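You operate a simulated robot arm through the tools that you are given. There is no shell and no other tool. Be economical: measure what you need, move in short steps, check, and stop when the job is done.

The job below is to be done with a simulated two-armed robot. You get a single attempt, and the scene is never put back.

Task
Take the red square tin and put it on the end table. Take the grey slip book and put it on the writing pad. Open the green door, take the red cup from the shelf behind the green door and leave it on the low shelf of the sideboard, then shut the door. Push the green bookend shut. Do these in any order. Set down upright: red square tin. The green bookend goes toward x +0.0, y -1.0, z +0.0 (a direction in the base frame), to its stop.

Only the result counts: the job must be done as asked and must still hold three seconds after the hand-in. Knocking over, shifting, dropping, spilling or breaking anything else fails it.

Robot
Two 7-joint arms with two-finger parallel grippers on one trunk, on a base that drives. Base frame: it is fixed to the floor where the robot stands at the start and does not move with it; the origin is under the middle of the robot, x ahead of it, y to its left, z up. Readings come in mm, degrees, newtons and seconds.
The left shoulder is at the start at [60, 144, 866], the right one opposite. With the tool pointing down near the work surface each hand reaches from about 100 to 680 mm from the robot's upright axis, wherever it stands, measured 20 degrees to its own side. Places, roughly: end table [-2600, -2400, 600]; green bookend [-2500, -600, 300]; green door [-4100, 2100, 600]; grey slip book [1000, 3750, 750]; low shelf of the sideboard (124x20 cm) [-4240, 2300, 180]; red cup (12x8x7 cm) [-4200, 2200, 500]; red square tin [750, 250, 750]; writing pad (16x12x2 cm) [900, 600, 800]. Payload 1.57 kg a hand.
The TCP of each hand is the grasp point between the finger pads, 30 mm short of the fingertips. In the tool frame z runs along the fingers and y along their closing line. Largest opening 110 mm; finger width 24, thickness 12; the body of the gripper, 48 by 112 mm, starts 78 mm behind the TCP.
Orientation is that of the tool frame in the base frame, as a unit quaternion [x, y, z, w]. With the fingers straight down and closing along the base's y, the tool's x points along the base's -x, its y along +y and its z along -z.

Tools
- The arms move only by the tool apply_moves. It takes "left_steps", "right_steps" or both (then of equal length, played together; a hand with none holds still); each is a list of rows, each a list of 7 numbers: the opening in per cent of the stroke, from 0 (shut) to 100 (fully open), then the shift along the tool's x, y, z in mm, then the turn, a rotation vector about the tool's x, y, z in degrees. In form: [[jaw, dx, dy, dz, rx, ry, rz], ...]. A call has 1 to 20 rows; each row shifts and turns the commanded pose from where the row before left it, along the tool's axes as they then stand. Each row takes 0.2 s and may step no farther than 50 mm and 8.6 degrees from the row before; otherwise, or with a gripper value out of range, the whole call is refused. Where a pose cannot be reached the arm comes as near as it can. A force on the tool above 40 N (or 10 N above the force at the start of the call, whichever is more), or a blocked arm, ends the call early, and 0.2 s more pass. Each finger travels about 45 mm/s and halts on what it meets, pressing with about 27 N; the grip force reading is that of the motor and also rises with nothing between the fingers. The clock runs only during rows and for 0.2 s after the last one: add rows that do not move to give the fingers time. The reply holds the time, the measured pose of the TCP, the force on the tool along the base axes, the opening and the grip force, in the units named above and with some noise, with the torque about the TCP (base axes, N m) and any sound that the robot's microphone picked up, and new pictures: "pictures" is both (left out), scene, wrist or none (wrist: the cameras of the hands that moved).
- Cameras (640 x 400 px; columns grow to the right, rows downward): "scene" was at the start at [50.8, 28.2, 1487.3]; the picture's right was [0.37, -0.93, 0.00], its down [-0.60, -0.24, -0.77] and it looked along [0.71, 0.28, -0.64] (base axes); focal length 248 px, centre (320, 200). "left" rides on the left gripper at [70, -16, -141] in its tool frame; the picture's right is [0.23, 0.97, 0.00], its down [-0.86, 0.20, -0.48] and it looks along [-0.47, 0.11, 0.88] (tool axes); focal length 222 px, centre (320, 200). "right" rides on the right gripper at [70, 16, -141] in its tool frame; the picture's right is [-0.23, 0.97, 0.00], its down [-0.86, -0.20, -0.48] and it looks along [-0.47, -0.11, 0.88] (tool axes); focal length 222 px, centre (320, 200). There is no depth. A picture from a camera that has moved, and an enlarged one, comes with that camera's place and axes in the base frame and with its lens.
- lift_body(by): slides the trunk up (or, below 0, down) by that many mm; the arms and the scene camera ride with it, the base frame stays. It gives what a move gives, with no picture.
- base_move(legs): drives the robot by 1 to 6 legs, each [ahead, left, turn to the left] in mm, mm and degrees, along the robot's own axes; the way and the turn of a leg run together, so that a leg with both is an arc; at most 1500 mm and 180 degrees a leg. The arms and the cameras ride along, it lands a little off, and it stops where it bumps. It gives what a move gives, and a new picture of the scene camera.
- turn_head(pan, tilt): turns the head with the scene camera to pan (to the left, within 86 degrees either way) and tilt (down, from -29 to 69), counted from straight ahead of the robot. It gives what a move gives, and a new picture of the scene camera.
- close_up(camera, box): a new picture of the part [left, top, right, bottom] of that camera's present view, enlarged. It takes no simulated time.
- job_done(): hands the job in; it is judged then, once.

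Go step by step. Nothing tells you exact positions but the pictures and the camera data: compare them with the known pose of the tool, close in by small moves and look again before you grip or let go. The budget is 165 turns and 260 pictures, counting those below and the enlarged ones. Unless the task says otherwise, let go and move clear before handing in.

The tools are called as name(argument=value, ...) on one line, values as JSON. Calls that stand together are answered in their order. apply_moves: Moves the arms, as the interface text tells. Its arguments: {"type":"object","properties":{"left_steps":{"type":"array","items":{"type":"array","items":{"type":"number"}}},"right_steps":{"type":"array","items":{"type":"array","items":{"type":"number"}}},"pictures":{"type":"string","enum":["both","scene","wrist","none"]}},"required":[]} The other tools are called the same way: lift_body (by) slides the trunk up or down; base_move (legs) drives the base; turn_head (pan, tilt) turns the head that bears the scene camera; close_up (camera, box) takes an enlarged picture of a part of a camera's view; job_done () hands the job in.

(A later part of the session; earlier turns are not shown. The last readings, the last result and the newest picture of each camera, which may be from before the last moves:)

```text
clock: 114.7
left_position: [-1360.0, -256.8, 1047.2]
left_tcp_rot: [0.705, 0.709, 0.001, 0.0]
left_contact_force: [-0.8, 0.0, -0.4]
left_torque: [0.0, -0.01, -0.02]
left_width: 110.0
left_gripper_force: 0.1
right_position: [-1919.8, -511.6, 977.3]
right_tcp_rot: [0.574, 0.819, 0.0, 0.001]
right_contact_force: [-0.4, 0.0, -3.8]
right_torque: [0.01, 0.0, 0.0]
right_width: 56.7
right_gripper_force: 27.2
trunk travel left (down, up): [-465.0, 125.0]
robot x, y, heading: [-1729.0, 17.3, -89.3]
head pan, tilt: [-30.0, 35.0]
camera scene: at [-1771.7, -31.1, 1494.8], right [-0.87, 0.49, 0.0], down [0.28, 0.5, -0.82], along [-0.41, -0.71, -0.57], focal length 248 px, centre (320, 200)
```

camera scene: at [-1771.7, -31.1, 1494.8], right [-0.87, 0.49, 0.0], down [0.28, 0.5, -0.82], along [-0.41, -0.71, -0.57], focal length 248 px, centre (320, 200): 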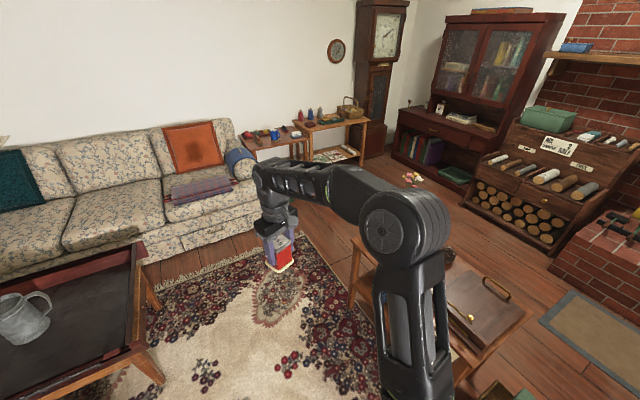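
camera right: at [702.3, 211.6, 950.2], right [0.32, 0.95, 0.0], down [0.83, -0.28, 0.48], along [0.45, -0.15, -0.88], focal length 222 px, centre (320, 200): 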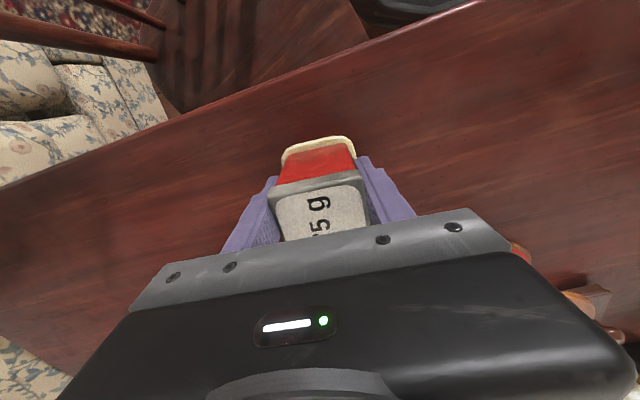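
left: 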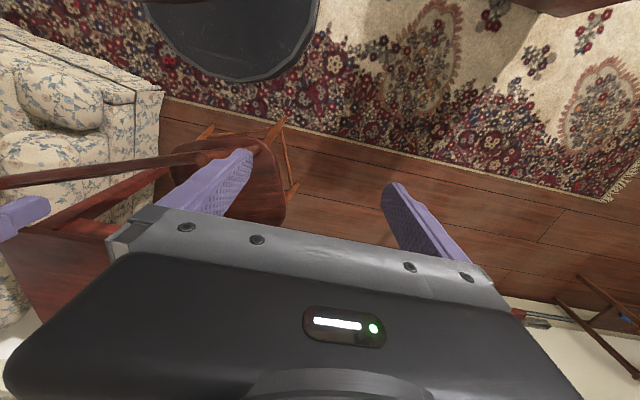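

The aisle between coffee table and vase table is clear. I'll drive down it, then across to x≈-2560 in front of the end table.

base_move(legs=[[1240, -120, 0], [80, -710, 0]])

turn_head(pan=0, tilt=40)

```text
clock: 124.5
left_position: [-2195.3, -1569.8, 1048.3]
left_tcp_rot: [0.71, 0.704, 0.002, 0.0]
left_contact_force: [-0.5, 0.1, 0.0]
left_torque: [0.0, 0.0, 0.0]
left_width: 109.9
left_gripper_force: 0.0
right_position: [-2757.0, -1818.8, 976.5]
right_tcp_rot: [0.579, 0.815, 0.001, 0.001]
right_contact_force: [0.3, 0.0, -4.6]
right_torque: [0.02, -0.02, 0.0]
right_width: 56.9
right_gripper_force: 26.6
trunk travel left (down, up): [-465.0, 125.0]
robot x, y, heading: [-2559.0, -1291.7, -90.5]
head pan, tilt: [-30.0, 35.0]
camera scene: at [-2602.9, -1338.1, 1494.8], right [-0.86, 0.51, 0.0], down [0.29, 0.49, -0.82], along [-0.42, -0.71, -0.57], focal length 248 px, centre (320, 200)
```

scene: 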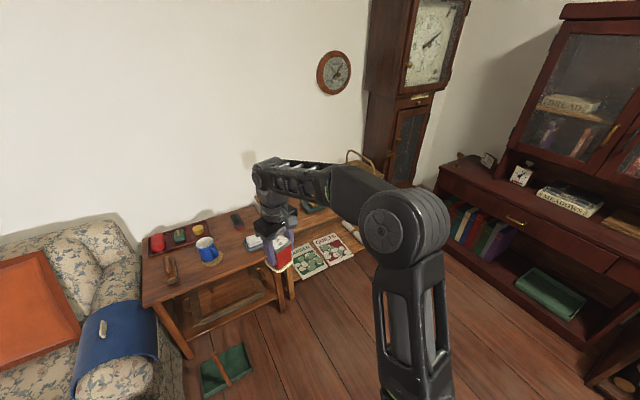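

```text
clock: 125.4
left_position: [-2194.3, -1571.0, 1047.7]
left_tcp_rot: [0.71, 0.705, 0.002, 0.0]
left_contact_force: [-0.3, 0.1, -0.4]
left_torque: [-0.01, 0.02, 0.01]
left_width: 110.2
left_gripper_force: 0.1
right_position: [-2757.8, -1817.7, 978.5]
right_tcp_rot: [0.579, 0.815, 0.001, 0.001]
right_contact_force: [0.8, 0.0, -4.7]
right_torque: [0.04, -0.02, -0.02]
right_width: 57.1
right_gripper_force: 26.9
trunk travel left (down, up): [-465.0, 125.0]
robot x, y, heading: [-2560.7, -1283.9, -90.6]
head pan, tilt: [0.0, 40.0]
camera scene: at [-2558.5, -1347.2, 1487.2], right [-1.0, 0.01, 0.0], down [0.01, 0.64, -0.77], along [-0.01, -0.77, -0.64], focal length 248 px, centre (320, 200)
```

scene: 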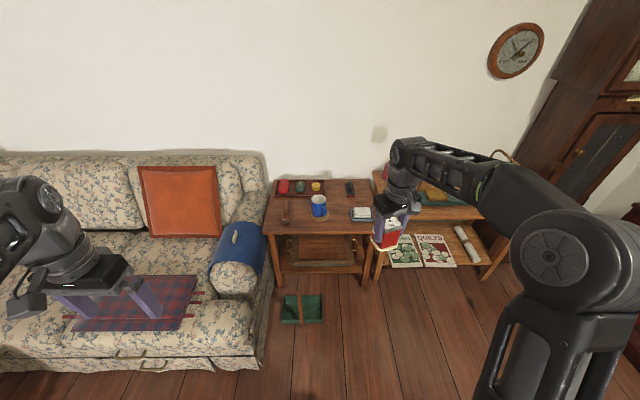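

The end table is straight ahead; a small green tray lies on the floor in front of it. I'll zoom on the table top for a free spot.

close_up(camera="scene", box=[250, 160, 410, 260])

```text
4.00 times, centred on (330, 210) of scene
camera zoom: at [-2558.5, -1347.2, 1487.2], right [-1.0, 0.01, 0.0], down [0.01, 0.64, -0.77], along [-0.01, -0.77, -0.64], focal length 992 px, centre (280, 160)
```

zoom: 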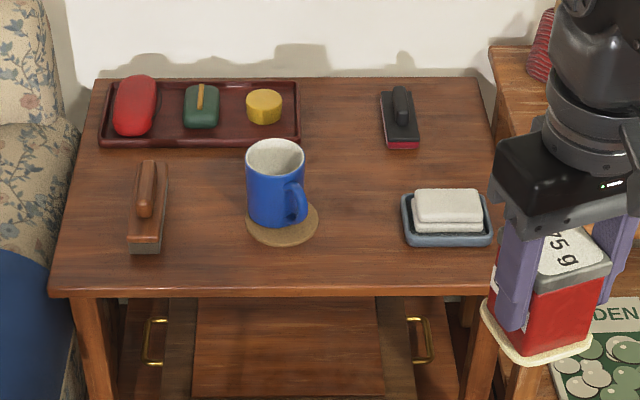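

Free spot found between the mug and the soap dish, around (-2670, -2265). I'll drive ahead 400 mm, staying clear of the green floor tray.

base_move(legs=[[395, -40, 0.6]])

close_up(camera="scene", box=[240, 180, 480, 330])

```text
clock: 127.9
left_position: [-2233.9, -1963.9, 1045.9]
left_tcp_rot: [0.708, 0.707, 0.002, 0.0]
left_contact_force: [-0.7, -0.4, -0.8]
left_torque: [0.03, 0.02, 0.02]
left_width: 109.9
left_gripper_force: 0.0
right_position: [-2796.7, -2216.7, 979.3]
right_tcp_rot: [0.576, 0.817, 0.001, 0.0]
right_contact_force: [0.0, 0.7, -4.3]
right_torque: [0.06, 0.01, -0.03]
right_width: 57.1
right_gripper_force: 27.3
trunk travel left (down, up): [-465.0, 125.0]
robot x, y, heading: [-2599.6, -1683.5, -90.0]
head pan, tilt: [0.0, 40.0]
camera scene: at [-2599.7, -1744.6, 1487.2], right [-1.0, 0.0, 0.0], down [0.0, 0.64, -0.77], along [0.0, -0.77, -0.64], focal length 248 px, centre (320, 200)
```

scene: 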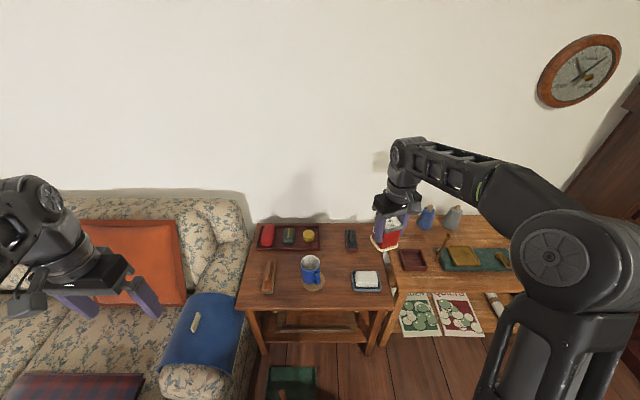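

```text
2.67 times, centred on (360, 255) of scene
camera zoom: at [-2599.7, -1744.6, 1487.2], right [-1.0, 0.0, 0.0], down [0.0, 0.64, -0.77], along [0.0, -0.77, -0.64], focal length 661 px, centre (213, 53)
```

zoom: 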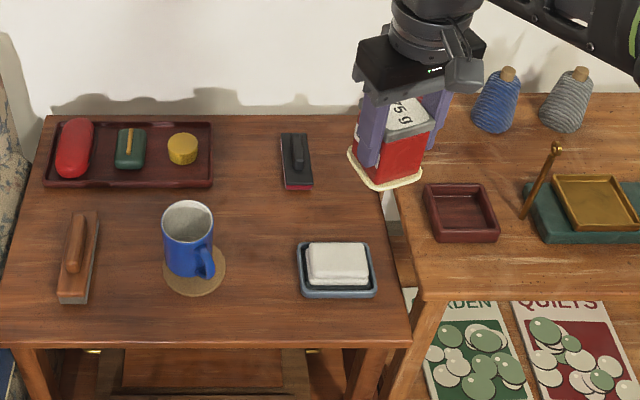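

Triangulating gives the table top near z≈555; the free spot centre is (-2678, -2295). I'll square the hand to the table, move over it and come partway down.

apply_moves(right_steps=[[0, 0, 0, 0, 0, 0, 6.5], [0, 0, 0, 0, 0, 0, 6.5], [0, 0, 0, 0, 0, 0, 6.5], [0, 0, 40, 0, 0, 0, 0], [0, 0, 40, 0, 0, 0, 0], [0, 0, 39, 0, 0, 0, 0], [0, 0, 0, 48, 0, 0, 0], [0, 0, 0, 48, 0, 0, 0], [0, 0, 0, 48, 0, 0, 0], [0, 0, 0, 48, 0, 0, 0], [0, -39, 0, 10, 0, 0, 0], [0, -39, 0, 10, 0, 0, 0], [0, 0, 0, 0, 0, 0, 0], [0, 0, 0, 0, 0, 0, 0]], pictures="both")

close_up(camera="scene", box=[260, 200, 420, 300])

```text
clock: 130.9
left_position: [-2233.1, -1962.7, 1047.5]
left_tcp_rot: [0.708, 0.706, 0.002, 0.0]
left_contact_force: [-0.2, 0.1, -0.9]
left_torque: [0.01, 0.0, 0.02]
left_width: 110.0
left_gripper_force: 0.0
right_position: [-2675.0, -2293.8, 763.7]
right_tcp_rot: [0.707, 0.708, 0.001, -0.001]
right_contact_force: [0.1, 0.2, -3.8]
right_torque: [0.04, 0.03, -0.02]
right_width: 56.8
right_gripper_force: 26.7
trunk travel left (down, up): [-465.0, 125.0]
robot x, y, heading: [-2602.3, -1682.3, -90.1]
head pan, tilt: [0.0, 40.0]
camera scene: at [-2599.5, -1743.9, 1487.2], right [-1.0, 0.0, 0.0], down [0.0, 0.64, -0.77], along [0.0, -0.77, -0.64], focal length 248 px, centre (320, 200)
camera right: at [-2659.9, -2223.5, 906.7], right [0.97, -0.23, 0.0], down [-0.2, -0.86, 0.48], along [-0.11, -0.47, -0.88], focal length 222 px, centre (320, 200)
```

scene: 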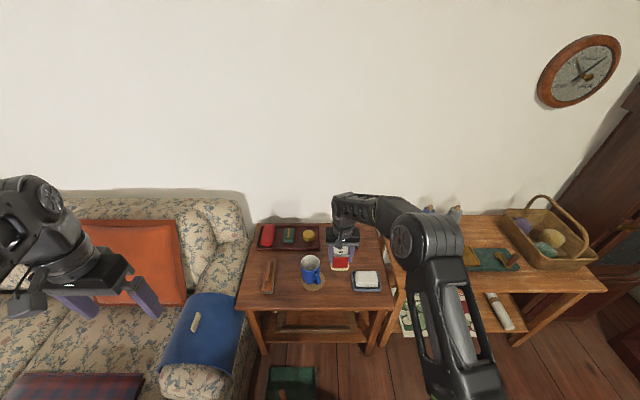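
right: 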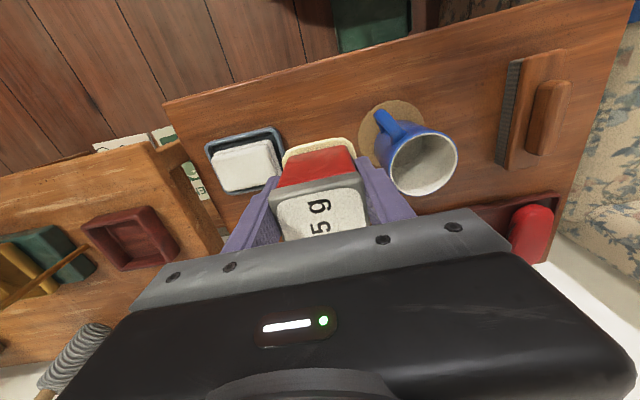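

```text
4.00 times, centred on (340, 250) of scene
camera zoom: at [-2599.5, -1743.9, 1487.2], right [-1.0, 0.0, 0.0], down [0.0, 0.64, -0.77], along [0.0, -0.77, -0.64], focal length 992 px, centre (240, 0)
```

zoom: 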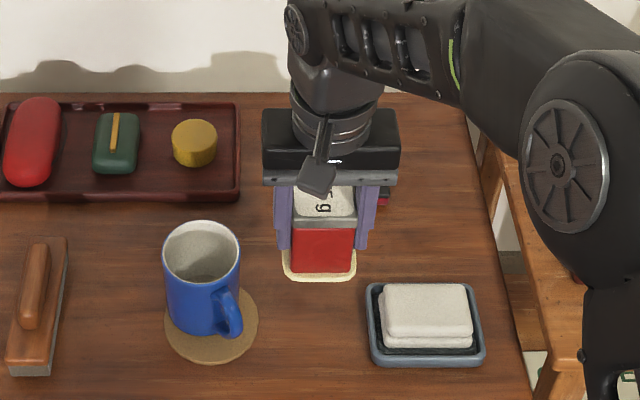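

The descent column is clear of mug and dish by over 20 mm. Lower a further 80 mm and look.

apply_moves(right_steps=[[0, 0, 0, 40, 0, 0, 0], [0, 0, 0, 40, 0, 0, 0], [0, 0, 0, 0, 0, 0, 0]], pictures="wrist")

close_up(camera="scene", box=[280, 220, 400, 295])

```text
clock: 131.7
left_position: [-2233.2, -1964.1, 1048.1]
left_tcp_rot: [0.708, 0.707, 0.001, 0.0]
left_contact_force: [0.3, 0.1, -0.2]
left_torque: [0.02, -0.02, 0.01]
left_width: 110.1
left_gripper_force: 0.0
right_position: [-2674.2, -2292.2, 685.3]
right_tcp_rot: [0.707, 0.708, 0.001, 0.0]
right_contact_force: [0.3, 0.5, -3.6]
right_torque: [0.04, 0.03, 0.01]
right_width: 56.7
right_gripper_force: 27.4
trunk travel left (down, up): [-465.0, 125.0]
robot x, y, heading: [-2598.0, -1683.3, -90.2]
head pan, tilt: [0.0, 40.0]
camera right: at [-2659.5, -2223.1, 826.8], right [0.97, -0.23, 0.0], down [-0.2, -0.86, 0.48], along [-0.11, -0.47, -0.88], focal length 222 px, centre (320, 200)
```

right: 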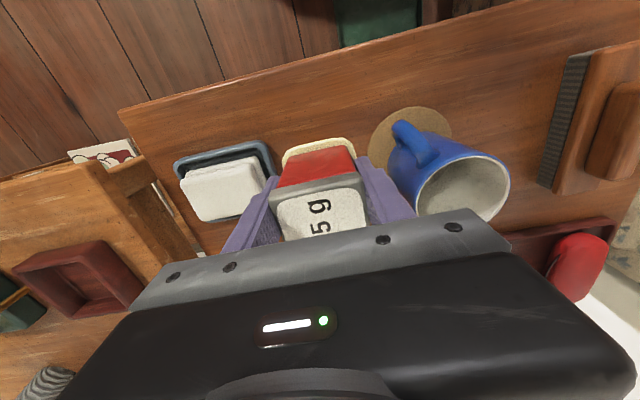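

```text
5.33 times, centred on (340, 258) of scene
camera zoom: at [-2599.5, -1743.7, 1487.3], right [-1.0, 0.0, 0.0], down [0.0, 0.64, -0.77], along [0.0, -0.77, -0.64], focal length 1323 px, centre (213, -107)
```

zoom: 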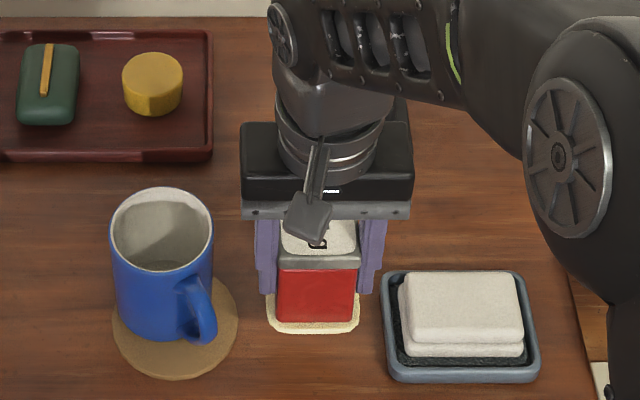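

Getting close; the table top seems about z≈570. Lower 45 mm, then creep.

apply_moves(right_steps=[[0, 0, 0, 20, 0, 0, 0], [0, 0, 0, 15, 0, 0, 0], [0, 0, 0, 5, 0, 0, 0], [0, 0, 0, 3, 0, 0, 0], [0, 0, 0, 2, 0, 0, 0], [0, 0, 0, 0, 0, 0, 0]], pictures="none")

close_up(camera="scene", box=[280, 220, 400, 295])

```text
clock: 133.1
left_position: [-2232.0, -1964.4, 1046.6]
left_tcp_rot: [0.708, 0.706, 0.002, 0.001]
left_contact_force: [-1.2, 0.2, 0.8]
left_torque: [0.01, -0.01, -0.04]
left_width: 110.1
left_gripper_force: 0.1
right_position: [-2675.6, -2291.5, 641.9]
right_tcp_rot: [0.706, 0.708, 0.0, -0.001]
right_contact_force: [-0.4, -0.2, -3.7]
right_torque: [0.08, 0.0, -0.03]
right_width: 57.0
right_gripper_force: 27.2
trunk travel left (down, up): [-465.0, 125.0]
robot x, y, heading: [-2600.3, -1686.2, -90.2]
head pan, tilt: [0.0, 40.0]
```

```text
5.33 times, centred on (340, 258) of scene
camera zoom: at [-2599.5, -1743.8, 1487.2], right [-1.0, 0.0, 0.0], down [0.0, 0.64, -0.77], along [0.0, -0.77, -0.64], focal length 1323 px, centre (213, -107)
```

zoom: 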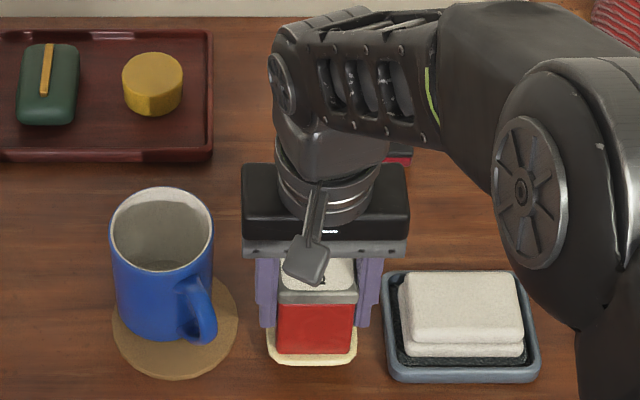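

apply_moves(right_steps=[[0, 0, 0, 2, 0, 0, 0], [0, 0, 0, 2, 0, 0, 0], [0, 0, 0, 2, 0, 0, 0], [0, 0, 0, 2, 0, 0, 0], [0, 0, 0, 2, 0, 0, 0], [0, 0, 0, 0, 0, 0, 0]], pictures="none")

```text
clock: 134.5
left_position: [-2233.8, -1964.9, 1048.3]
left_tcp_rot: [0.708, 0.706, 0.0, -0.001]
left_contact_force: [-0.2, 0.0, -0.5]
left_torque: [0.04, 0.01, -0.01]
left_width: 110.0
left_gripper_force: 0.1
right_position: [-2676.7, -2293.6, 631.3]
right_tcp_rot: [0.707, 0.708, 0.0, 0.0]
right_contact_force: [-0.1, 0.0, -4.5]
right_torque: [0.08, 0.0, -0.02]
right_width: 57.0
right_gripper_force: 26.5
trunk travel left (down, up): [-465.0, 125.0]
robot x, y, heading: [-2601.4, -1687.5, -89.9]
head pan, tilt: [0.0, 40.0]
```

apply_moves(right_steps=[[0, 0, 0, 2, 0, 0, 0], [0, 0, 0, 2, 0, 0, 0], [0, 0, 0, 2, 0, 0, 0], [0, 0, 0, 2, 0, 0, 0], [0, 0, 0, 0, 0, 0, 0]], pictures="none")

close_up(camera="scene", box=[310, 245, 374, 285])

```text
clock: 135.7
left_position: [-2233.0, -1963.4, 1046.6]
left_tcp_rot: [0.708, 0.707, 0.001, 0.0]
left_contact_force: [-0.1, -0.9, -0.3]
left_torque: [-0.02, -0.01, -0.01]
left_width: 110.1
left_gripper_force: 0.1
right_position: [-2676.7, -2293.1, 622.2]
right_tcp_rot: [0.707, 0.708, 0.0, 0.0]
right_contact_force: [-0.3, -0.1, -3.6]
right_torque: [0.03, 0.01, -0.02]
right_width: 56.8
right_gripper_force: 27.0
trunk travel left (down, up): [-465.0, 125.0]
robot x, y, heading: [-2601.0, -1683.2, -89.9]
head pan, tilt: [0.0, 40.0]
```

```text
10.00 times, centred on (342, 265) of scene
camera zoom: at [-2599.5, -1743.8, 1487.2], right [-1.0, 0.0, 0.0], down [0.0, 0.64, -0.77], along [0.0, -0.77, -0.64], focal length 2480 px, centre (100, -450)
```

zoom: 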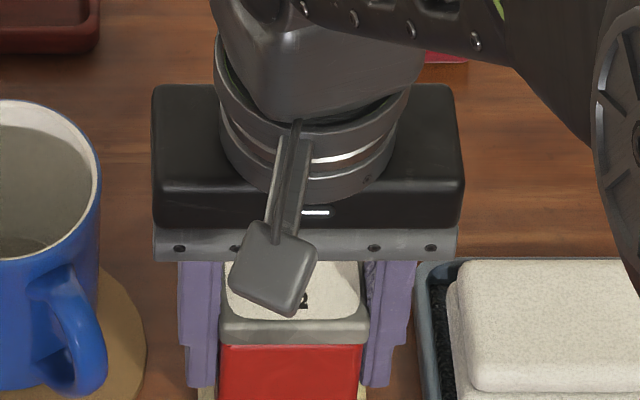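

apply_moves(right_steps=[[0, 0, 0, 2, 0, 0, 0], [0, 0, 0, 2, 0, 0, 0], [0, 0, 0, 2, 0, 0, 0], [0, 0, 0, 0, 0, 0, 0]], pictures="none")

close_up(camera="scene", box=[290, 240, 386, 300])

```text
clock: 136.7
left_position: [-2233.0, -1962.4, 1047.5]
left_tcp_rot: [0.708, 0.707, 0.001, 0.0]
left_contact_force: [0.0, 0.0, 0.0]
left_torque: [-0.01, -0.04, 0.04]
left_width: 110.3
left_gripper_force: 0.0
right_position: [-2676.2, -2294.3, 618.2]
right_tcp_rot: [0.707, 0.708, 0.0, 0.001]
right_contact_force: [-0.7, 0.5, 2.2]
right_torque: [-0.04, 0.17, -0.03]
right_width: 56.7
right_gripper_force: 27.3
trunk travel left (down, up): [-465.0, 125.0]
robot x, y, heading: [-2601.9, -1684.5, -90.1]
head pan, tilt: [0.0, 40.0]
```

```text
6.67 times, centred on (338, 270) of scene
camera zoom: at [-2599.3, -1743.1, 1487.4], right [-1.0, 0.0, 0.0], down [0.0, 0.64, -0.77], along [0.0, -0.77, -0.64], focal length 1653 px, centre (200, -267)
```

zoom: 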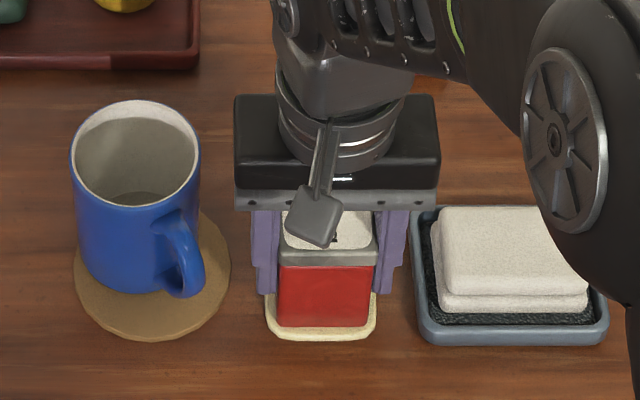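

Contact made (+2 N). Open just enough and rise straight up.

apply_moves(right_steps=[[51, 0, 0, 0, 0, 0, 0], [53, 0, 0, 0, 0, 0, 0], [55, 0, 0, 0, 0, 0, 0], [58, 0, 0, 0, 0, 0, 0], [60, 0, 0, 0, 0, 0, 0], [60, 0, 0, 0, 0, 0, 0]], pictures="wrist")

close_up(camera="scene", box=[290, 240, 386, 300])

```text
clock: 138.1
left_position: [-2233.4, -1963.3, 1048.3]
left_tcp_rot: [0.708, 0.706, 0.001, 0.0]
left_contact_force: [0.3, -0.5, -0.4]
left_torque: [0.02, 0.01, 0.04]
left_width: 109.8
left_gripper_force: 0.0
right_position: [-2676.6, -2293.6, 617.2]
right_tcp_rot: [0.706, 0.708, 0.0, 0.0]
right_contact_force: [-0.1, 0.1, 0.1]
right_torque: [0.01, -0.03, -0.03]
right_width: 66.2
right_gripper_force: 0.1
trunk travel left (down, up): [-465.0, 125.0]
robot x, y, heading: [-2600.8, -1681.2, -90.1]
head pan, tilt: [0.0, 40.0]
camera right: at [-2660.5, -2225.1, 759.6], right [0.97, -0.23, 0.0], down [-0.2, -0.86, 0.48], along [-0.11, -0.47, -0.88], focal length 222 px, centre (320, 200)
```

right: 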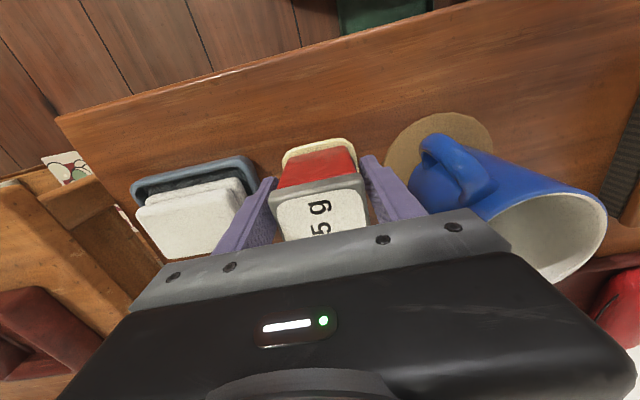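

```text
6.67 times, centred on (338, 270) of scene
camera zoom: at [-2599.4, -1743.5, 1487.2], right [-1.0, 0.0, 0.0], down [0.0, 0.64, -0.77], along [0.0, -0.77, -0.64], focal length 1653 px, centre (200, -267)
```

zoom: 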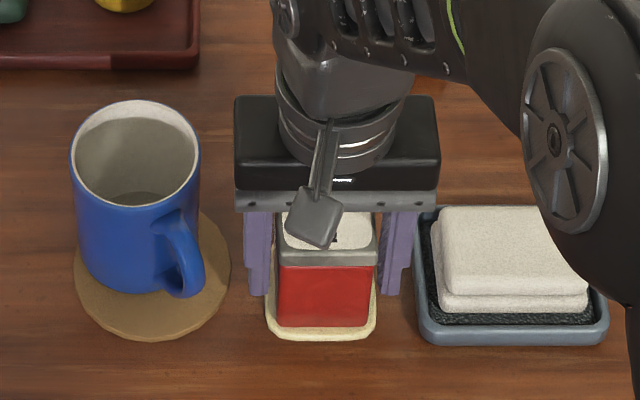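

Both fingers are clear of the tin and of its neighbours. Rise straight up and check it stays.

apply_moves(right_steps=[[60, 0, 0, -20, 0, 0, 0], [60, 0, 0, -40, 0, 0, 0], [60, 0, 0, -50, 0, 0, 0], [60, 0, 0, -50, 0, 0, 0], [60, 0, 0, -50, 0, 0, 0], [60, 0, 0, -50, 0, 0, 0], [60, 0, 0, -50, 0, 0, 0], [60, 0, 0, -50, 0, 0, 0]], pictures="scene")

```text
clock: 139.9
left_position: [-2231.3, -1962.6, 1047.9]
left_tcp_rot: [0.708, 0.706, 0.001, 0.0]
left_contact_force: [0.5, -0.1, 0.2]
left_torque: [-0.04, -0.01, -0.04]
left_width: 109.9
left_gripper_force: 0.1
right_position: [-2677.0, -2294.6, 968.0]
right_tcp_rot: [0.706, 0.708, 0.0, 0.001]
right_contact_force: [0.5, -0.3, -0.3]
right_torque: [-0.01, 0.02, -0.03]
right_width: 66.2
right_gripper_force: 0.1
right hand out of reach, approached as far as the arm can: row 8
trunk travel left (down, up): [-465.0, 125.0]
robot x, y, heading: [-2597.2, -1680.8, -90.3]
head pan, tilt: [0.0, 40.0]
camera scene: at [-2598.0, -1742.9, 1487.2], right [-1.0, 0.0, 0.0], down [0.0, 0.64, -0.77], along [0.0, -0.77, -0.64], focal length 248 px, centre (320, 200)
```

scene: 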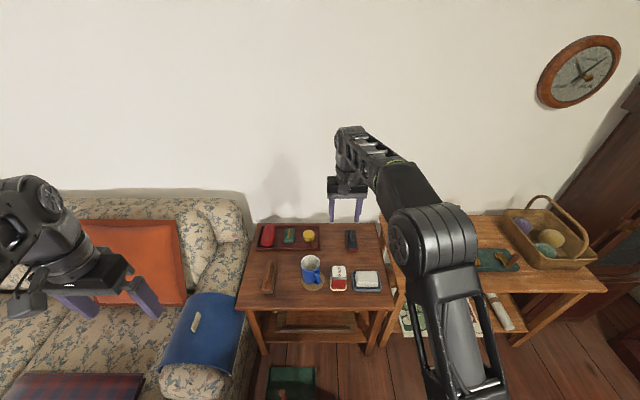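

The tin stands on the end table. Next the bookend: I'll tuck the right hand in, retreat, and go round to the east side of the vase table to look at it.

apply_moves(right_steps=[[60, 45, 0, 0, 0, 0, 0], [60, 45, 0, 0, 0, 0, 0], [60, 45, 0, 0, 0, 0, 0], [60, 45, 0, 0, 0, 0, 0], [60, 45, 0, 0, 0, 0, 0]], pictures="none")

base_move(legs=[[-400, 0, 0], [-50, 780, 0], [-750, 0, 0], [0, 0, -90]])

turn_head(pan=0, tilt=45)

```text
clock: 141.1
left_position: [-2233.0, -1962.5, 1047.8]
left_tcp_rot: [0.708, 0.707, 0.002, 0.0]
left_contact_force: [-0.4, -0.6, 0.5]
left_torque: [-0.04, 0.02, 0.02]
left_width: 110.0
left_gripper_force: 0.1
right_position: [-2679.1, -2068.8, 965.8]
right_tcp_rot: [0.706, 0.708, 0.0, 0.0]
right_contact_force: [0.0, -0.1, 0.0]
right_torque: [-0.01, -0.01, 0.01]
right_width: 65.8
right_gripper_force: 0.1
trunk travel left (down, up): [-465.0, 125.0]
robot x, y, heading: [-2603.0, -1686.8, -90.2]
head pan, tilt: [0.0, 40.0]
```

```text
clock: 154.9
left_position: [-2078.9, -861.5, 1048.3]
left_tcp_rot: [1.0, 0.01, 0.001, 0.001]
left_contact_force: [-0.3, -0.2, 0.2]
left_torque: [-0.02, -0.02, -0.01]
left_width: 109.9
left_gripper_force: 0.1
right_position: [-2195.8, -418.8, 966.1]
right_tcp_rot: [1.0, 0.013, -0.001, 0.0]
right_contact_force: [-0.2, 0.0, -0.1]
right_torque: [0.01, 0.0, -0.02]
right_width: 66.1
right_gripper_force: 0.0
trunk travel left (down, up): [-465.0, 125.0]
robot x, y, heading: [-1806.6, -486.1, -178.7]
head pan, tilt: [0.0, 40.0]
camera scene: at [-1862.4, -491.4, 1487.3], right [-0.02, 1.0, 0.0], down [0.64, 0.01, -0.77], along [-0.77, -0.02, -0.64], focal length 248 px, centre (320, 200)
```

scene: 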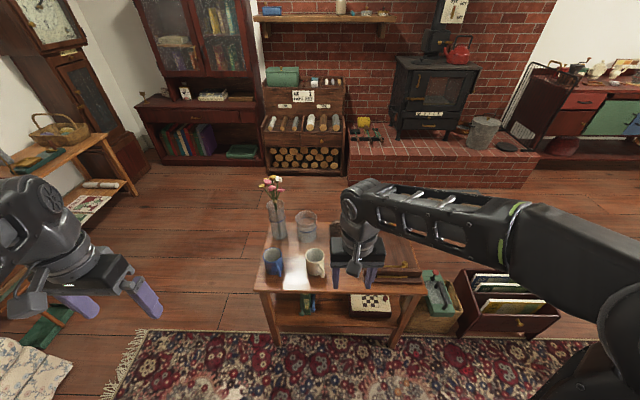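

```text
clock: 155.6
left_position: [-2079.0, -862.0, 1046.6]
left_tcp_rot: [1.0, 0.011, 0.002, 0.001]
left_contact_force: [0.2, -0.2, -0.5]
left_torque: [0.0, -0.02, -0.02]
left_width: 110.0
left_gripper_force: 0.1
right_position: [-2194.3, -418.3, 964.9]
right_tcp_rot: [1.0, 0.013, 0.0, 0.0]
right_contact_force: [0.1, -0.5, -0.5]
right_torque: [-0.03, 0.0, 0.0]
right_width: 65.9
right_gripper_force: 0.1
trunk travel left (down, up): [-465.0, 125.0]
robot x, y, heading: [-1810.7, -490.2, -178.6]
head pan, tilt: [0.0, 45.0]
camera scene: at [-1858.7, -491.4, 1480.0], right [-0.02, 1.0, 0.0], down [0.71, 0.01, -0.71], along [-0.71, -0.01, -0.71], focal length 248 px, centre (320, 200)
```

scene: 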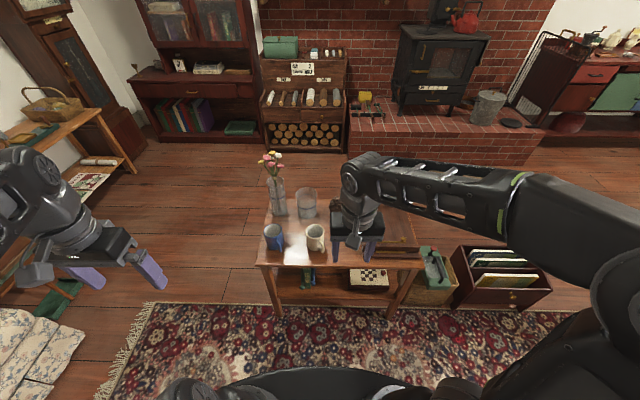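

I need a lower viewpoint to see the shelf. Back up 200 mm, lower the trunk 400 mm, and zoom.

base_move(legs=[[-200, 0, -1.3]])

lift_body(by=-400)

turn_head(pan=0, tilt=38)

close_up(camera="scene", box=[230, 150, 430, 275])

```text
clock: 157.2
left_position: [-1881.4, -854.2, 1048.0]
left_tcp_rot: [1.0, -0.001, 0.001, 0.001]
left_contact_force: [0.3, -0.7, 0.1]
left_torque: [-0.02, 0.05, -0.02]
left_width: 110.0
left_gripper_force: 0.1
right_position: [-1989.1, -407.5, 967.0]
right_tcp_rot: [1.0, 0.001, 0.0, 0.001]
right_contact_force: [-0.4, -0.1, 0.1]
right_torque: [0.02, 0.03, 0.01]
right_width: 66.0
right_gripper_force: 0.0
trunk travel left (down, up): [-465.0, 125.0]
robot x, y, heading: [-1606.1, -486.6, 180.0]
head pan, tilt: [0.0, 45.0]
camera scene: at [-1653.7, -488.2, 1480.1], right [0.0, 1.0, 0.0], down [0.71, 0.0, -0.71], along [-0.71, 0.0, -0.71], focal length 248 px, centre (320, 200)
```

scene: 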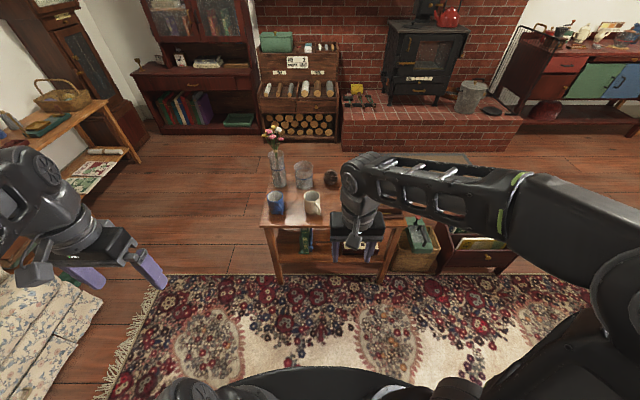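

```text
clock: 161.0
left_position: [-1885.0, -852.4, 647.4]
left_tcp_rot: [1.0, -0.001, 0.0, 0.001]
left_contact_force: [-0.2, -0.1, 1.1]
left_torque: [0.01, -0.02, 0.0]
left_width: 110.1
left_gripper_force: 0.0
right_position: [-1990.9, -407.2, 565.8]
right_tcp_rot: [1.0, 0.002, 0.0, 0.0]
right_contact_force: [0.5, 0.8, -0.6]
right_torque: [0.02, 0.03, -0.02]
right_width: 65.8
right_gripper_force: 0.0
trunk travel left (down, up): [-65.0, 525.0]
robot x, y, heading: [-1602.7, -486.5, 179.9]
head pan, tilt: [0.0, 45.0]
```

```text
clock: 161.7
left_position: [-1882.4, -853.1, 647.3]
left_tcp_rot: [1.0, -0.001, 0.0, 0.001]
left_contact_force: [-0.5, -0.3, -0.5]
left_torque: [0.01, 0.02, 0.01]
left_width: 110.1
left_gripper_force: 0.1
right_position: [-1989.9, -407.0, 565.5]
right_tcp_rot: [1.0, 0.001, 0.0, 0.0]
right_contact_force: [-0.4, 0.0, 0.0]
right_torque: [0.03, 0.01, -0.02]
right_width: 65.9
right_gripper_force: 0.0
trunk travel left (down, up): [-65.0, 525.0]
robot x, y, heading: [-1607.9, -488.2, 180.0]
head pan, tilt: [0.0, 38.0]
camera scene: at [-1659.9, -488.2, 1090.2], right [0.0, 1.0, 0.0], down [0.62, 0.0, -0.79], along [-0.79, 0.0, -0.62], focal length 248 px, centre (320, 200)
```

scene: 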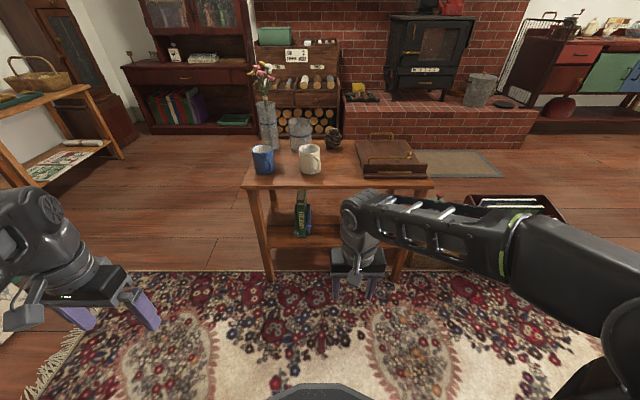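

```text
3.20 times, centred on (330, 212) of scene
camera zoom: at [-1659.9, -488.2, 1090.2], right [0.0, 1.0, 0.0], down [0.62, 0.0, -0.79], along [-0.79, 0.0, -0.62], focal length 794 px, centre (288, 160)
```

zoom: 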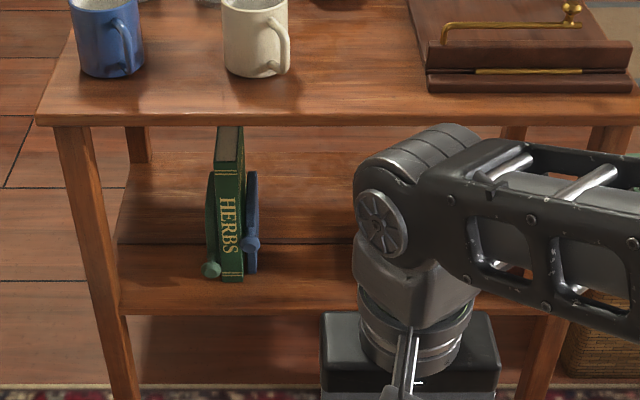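

I see the HERBS book between a green plate with a green knob (left) and a blue plate with a blue knob (right). Zooming in to understand it.

close_up(camera="scene", box=[280, 185, 328, 245])

turn_head(pan=3, tilt=45)

```text
6.67 times, centred on (304, 215) of scene
camera zoom: at [-1659.9, -488.2, 1090.2], right [0.0, 1.0, 0.0], down [0.62, 0.0, -0.79], along [-0.79, 0.0, -0.62], focal length 1653 px, centre (427, 100)
```

zoom: 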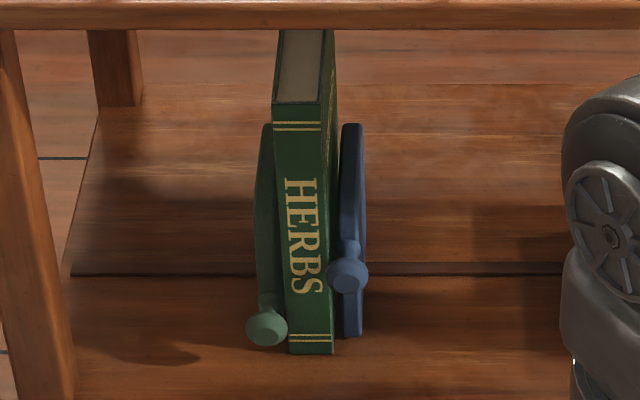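

```text
clock: 162.4
left_position: [-1883.1, -853.5, 647.2]
left_tcp_rot: [1.0, 0.0, 0.0, 0.001]
left_contact_force: [-0.7, -0.4, -0.6]
left_torque: [0.0, 0.01, 0.05]
left_width: 110.0
left_gripper_force: 0.1
right_position: [-1990.4, -407.9, 566.3]
right_tcp_rot: [1.0, 0.001, 0.0, 0.0]
right_contact_force: [0.5, 0.4, -0.1]
right_torque: [0.05, 0.0, 0.03]
right_width: 65.9
right_gripper_force: 0.0
trunk travel left (down, up): [-65.0, 525.0]
robot x, y, heading: [-1600.4, -482.5, 180.0]
head pan, tilt: [3.0, 45.0]
camera scene: at [-1654.9, -492.5, 1080.0], right [-0.05, 1.0, 0.0], down [0.71, 0.04, -0.71], along [-0.71, -0.04, -0.71], focal length 248 px, centre (320, 200)
```

scene: 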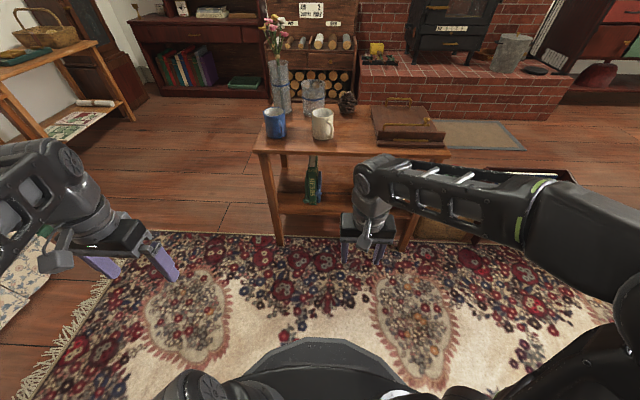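

The bookends ride on a rail in the shelf; the green one must slide toward -y via its knob. I'll pitch the left hand to point forward (-x) so a fingertip can push the knob from its +y side.

apply_moves(left_steps=[[0, -28, -36, 0, 0, 0, 0], [0, -28, -36, 0, 0, 0, 0], [0, -28, -36, 0, 0, 0, 0], [0, -28, -36, 0, 0, 0, 0], [0, -28, -36, 0, 0, 0, 0], [0, -28, -36, 0, 0, 0, 0], [0, 0, 0, 0, 0, -8.5, 0], [0, 0, 0, 0, 0, -8.5, 0], [0, 0, 0, 0, 0, -8.5, 0], [0, 0, 0, 0, 0, -8.5, 0], [0, 0, 0, 0, 0, -8.5, 0], [0, 0, 0, 0, 0, -8.5, 0], [0, 0, 0, 0, 0, -8.5, 0], [0, 0, 0, 0, 0, -8.5, 0], [0, 0, 0, 0, 0, -8.5, 0], [0, 0, 0, 0, 0, -8.5, 0], [0, 0, 0, 0, 0, -5, 0], [0, 0, 0, 0, 0, 0, 0]], pictures="both")

```text
clock: 166.2
left_position: [-2136.9, -611.9, 703.8]
left_tcp_rot: [0.708, 0.0, -0.706, 0.0]
left_contact_force: [0.6, -0.1, -0.2]
left_torque: [0.04, 0.0, 0.0]
left_width: 0.2
left_gripper_force: 21.3
left hand out of reach, approached as far as the arm can: row 13, 14, 15, 16, 17
right_position: [-1989.7, -407.8, 565.2]
right_tcp_rot: [1.0, 0.001, 0.001, 0.0]
right_contact_force: [0.0, -0.3, 0.1]
right_torque: [0.01, 0.03, -0.02]
right_width: 65.9
right_gripper_force: 0.0
trunk travel left (down, up): [-65.0, 525.0]
robot x, y, heading: [-1607.9, -484.8, 180.1]
head pan, tilt: [3.0, 45.0]
camera scene: at [-1654.9, -492.4, 1080.0], right [-0.05, 1.0, 0.0], down [0.71, 0.04, -0.71], along [-0.71, -0.04, -0.71], focal length 248 px, centre (320, 200)
camera left: at [-1995.0, -594.9, 634.2], right [0.0, -0.97, -0.23], down [0.48, -0.2, 0.86], along [-0.88, -0.11, 0.46], focal length 222 px, centre (320, 200)
```

scene: 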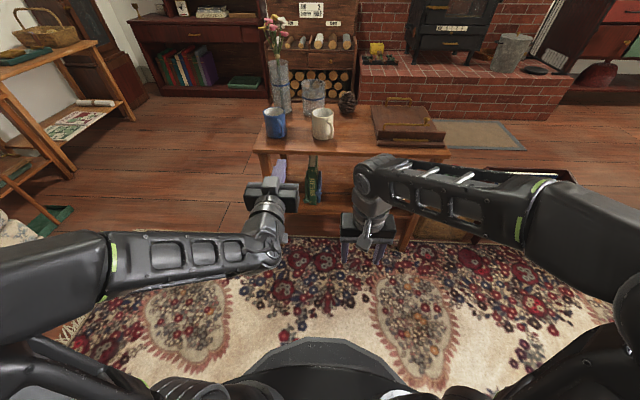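
left: 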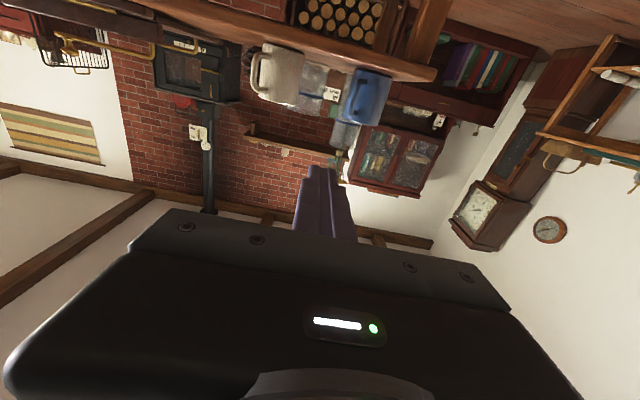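

The hand now points forward. I'll lower it to about knob height while still clear of the table.

apply_moves(left_steps=[[0, 45, 0, 0, 0, 0, 0], [0, 45, 0, 0, 0, 0, 0], [0, 45, 0, 0, 0, 0, 0], [0, 45, 0, 0, 0, 0, 0], [0, 45, 0, 0, 0, 0, 0], [0, 45, 0, 0, 0, 0, 0], [0, 45, 0, 0, 0, 0, 0], [0, 45, 0, 0, 0, 0, 0], [0, 0, 0, 0, 0, 0, 0]], pictures="both")

close_up(camera="scene", box=[240, 140, 368, 220])

```text
clock: 168.2
left_position: [-2252.0, -573.0, 452.5]
left_tcp_rot: [0.712, -0.002, -0.703, 0.001]
left_contact_force: [-0.8, -0.2, -0.6]
left_torque: [0.0, 0.04, 0.0]
left_width: 0.0
left_gripper_force: 21.3
left hand out of reach, approached as far as the arm can: row 1, 2, 4, 5, 6, 7, 8
right_position: [-1989.9, -406.9, 566.8]
right_tcp_rot: [1.0, 0.001, 0.0, 0.0]
right_contact_force: [0.4, -1.2, -0.5]
right_torque: [-0.01, 0.03, 0.0]
right_width: 66.1
right_gripper_force: 0.0
trunk travel left (down, up): [-65.0, 525.0]
robot x, y, heading: [-1605.9, -483.5, 179.9]
head pan, tilt: [3.0, 45.0]
camera scene: at [-1654.9, -492.4, 1080.0], right [-0.05, 1.0, 0.0], down [0.71, 0.04, -0.71], along [-0.71, -0.04, -0.71], focal length 248 px, centre (320, 200)
camera left: at [-2108.7, -556.8, 383.2], right [0.01, -0.97, -0.22], down [0.47, -0.19, 0.86], along [-0.88, -0.11, 0.45], focal length 222 px, centre (320, 200)
```

scene: 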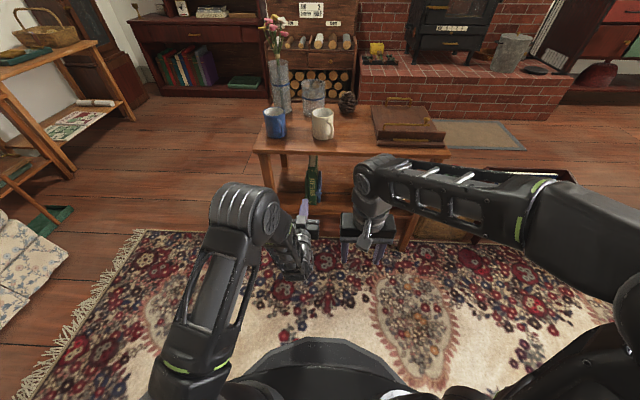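
left: 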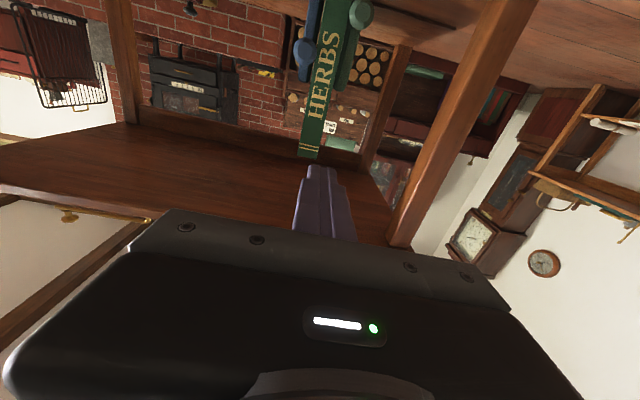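

```text
5.00 times, centred on (304, 180) of scene
camera zoom: at [-1654.9, -492.4, 1080.0], right [-0.05, 1.0, 0.0], down [0.71, 0.04, -0.71], along [-0.71, -0.04, -0.71], focal length 1240 px, centre (400, 300)
```

zoom: 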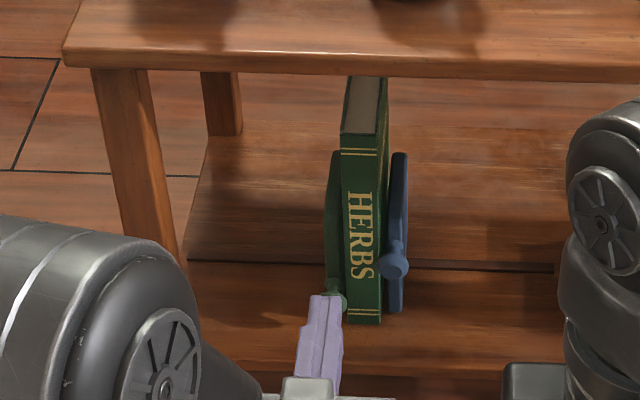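

The green knob is at about (-2418, -590, 308), in front of the book's spine (x≈-2436), with the blue knob higher at z≈353. Horizontal pointing limits the reach, so I'll tip the hand 40° downward.

apply_moves(left_steps=[[0, 0, 0, 0, 0, 8, 0], [0, 0, 0, 0, 0, 8, 0], [0, 0, 0, 0, 0, 8, 0], [0, 0, 0, 0, 0, 8, 0], [0, 0, 0, 0, 0, 8, 0], [0, 0, 0, 0, 0, 0, 0]], pictures="both")

```text
clock: 169.6
left_position: [-2251.6, -573.4, 449.3]
left_tcp_rot: [0.907, -0.002, -0.421, -0.001]
left_contact_force: [-0.8, -0.4, 0.8]
left_torque: [0.0, -0.03, 0.02]
left_width: 0.0
left_gripper_force: 20.9
right_position: [-1990.5, -406.8, 565.9]
right_tcp_rot: [1.0, 0.001, 0.001, 0.0]
right_contact_force: [-0.5, 0.8, -0.6]
right_torque: [0.01, 0.0, -0.03]
right_width: 66.0
right_gripper_force: 0.0
trunk travel left (down, up): [-65.0, 525.0]
robot x, y, heading: [-1606.1, -485.7, 179.9]
head pan, tilt: [3.0, 45.0]
camera scene: at [-1654.9, -492.4, 1080.0], right [-0.05, 1.0, 0.0], down [0.71, 0.04, -0.71], along [-0.71, -0.04, -0.71], focal length 248 px, centre (320, 200)
camera left: at [-2097.5, -557.4, 488.0], right [0.14, -0.97, -0.17], down [-0.19, -0.2, 0.96], along [-0.97, -0.11, -0.21], focal length 222 px, centre (320, 200)
```

scene: 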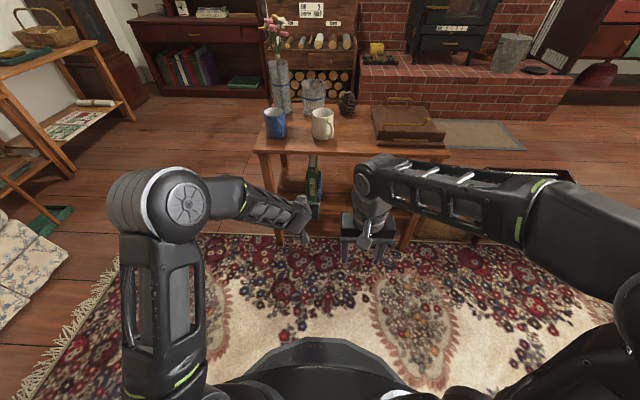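
left: 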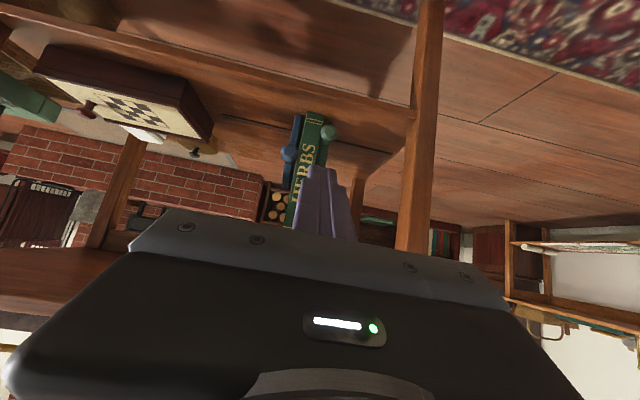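

Now the geometry agrees well (knob at (-2418, -589, 307)). Lower to push height and align to the right of the knob, then drive 100 mm forward.

apply_moves(left_steps=[[0, 24.8, -4, 21, 0, 0, 0], [0, 24.8, -4, 21, 0, 0, 0], [0, 24.8, -4, 21, 0, 0, 0], [0, 24.8, -3, 21, 0, 0, 0], [0, 0, 0, 0, 0, 0, 0]], pictures="none")

base_move(legs=[[100, 0, 0]])

close_up(camera="left", box=[220, 60, 420, 185])

close_up(camera="scene", box=[230, 140, 390, 240])

```text
clock: 170.8
left_position: [-2252.7, -559.9, 318.7]
left_tcp_rot: [0.907, -0.002, -0.422, 0.0]
left_contact_force: [0.3, 1.0, -1.0]
left_torque: [-0.02, 0.0, -0.01]
left_width: 0.0
left_gripper_force: 21.5
right_position: [-1991.0, -407.0, 564.7]
right_tcp_rot: [1.0, 0.001, 0.0, 0.0]
right_contact_force: [0.6, 0.3, -0.1]
right_torque: [0.0, -0.02, -0.01]
right_width: 65.7
right_gripper_force: 0.0
trunk travel left (down, up): [-65.0, 525.0]
robot x, y, heading: [-1607.5, -485.7, 179.9]
head pan, tilt: [3.0, 45.0]
```

```text
clock: 171.9
left_position: [-2352.4, -558.8, 318.1]
left_tcp_rot: [0.907, -0.002, -0.421, 0.0]
left_contact_force: [-0.8, -0.3, -0.2]
left_torque: [0.03, 0.03, -0.04]
left_width: 0.0
left_gripper_force: 21.6
right_position: [-2090.1, -406.5, 565.1]
right_tcp_rot: [1.0, 0.001, 0.0, 0.0]
right_contact_force: [0.0, 0.4, 0.1]
right_torque: [-0.01, 0.01, -0.02]
right_width: 65.9
right_gripper_force: 0.1
trunk travel left (down, up): [-65.0, 525.0]
robot x, y, heading: [-1708.2, -490.0, 180.0]
head pan, tilt: [3.0, 45.0]
camera scene: at [-1754.8, -492.2, 1080.0], right [-0.05, 1.0, 0.0], down [0.71, 0.04, -0.71], along [-0.71, -0.04, -0.71], focal length 248 px, centre (320, 200)
```

scene: 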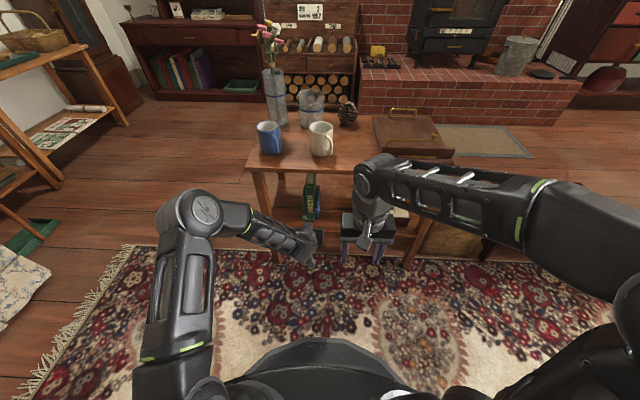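

```text
3.20 times, centred on (320, 122) of left
camera zoom: at [-2198.8, -542.4, 356.2], right [0.14, -0.97, -0.17], down [-0.19, -0.2, 0.96], along [-0.97, -0.11, -0.21], focal length 711 px, centre (320, 448)
```

zoom: 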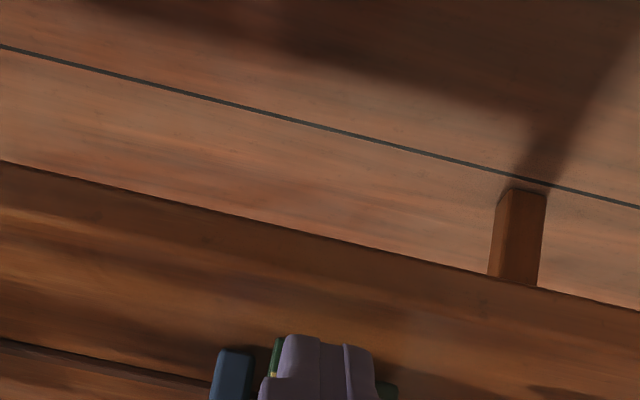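

```text
4.00 times, centred on (310, 190) of scene
camera zoom: at [-1754.8, -492.2, 1080.0], right [-0.05, 1.0, 0.0], down [0.71, 0.04, -0.71], along [-0.71, -0.04, -0.71], focal length 992 px, centre (360, 240)
```

zoom: 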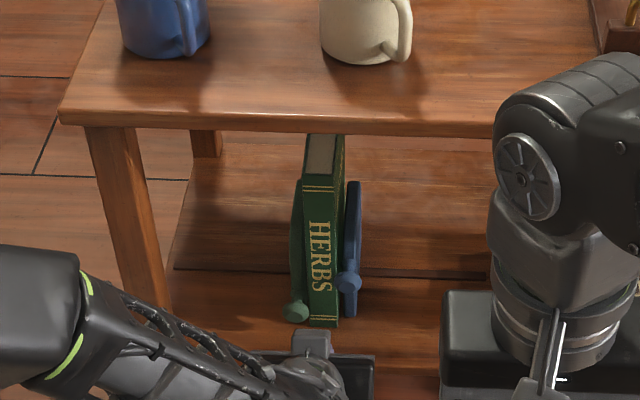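

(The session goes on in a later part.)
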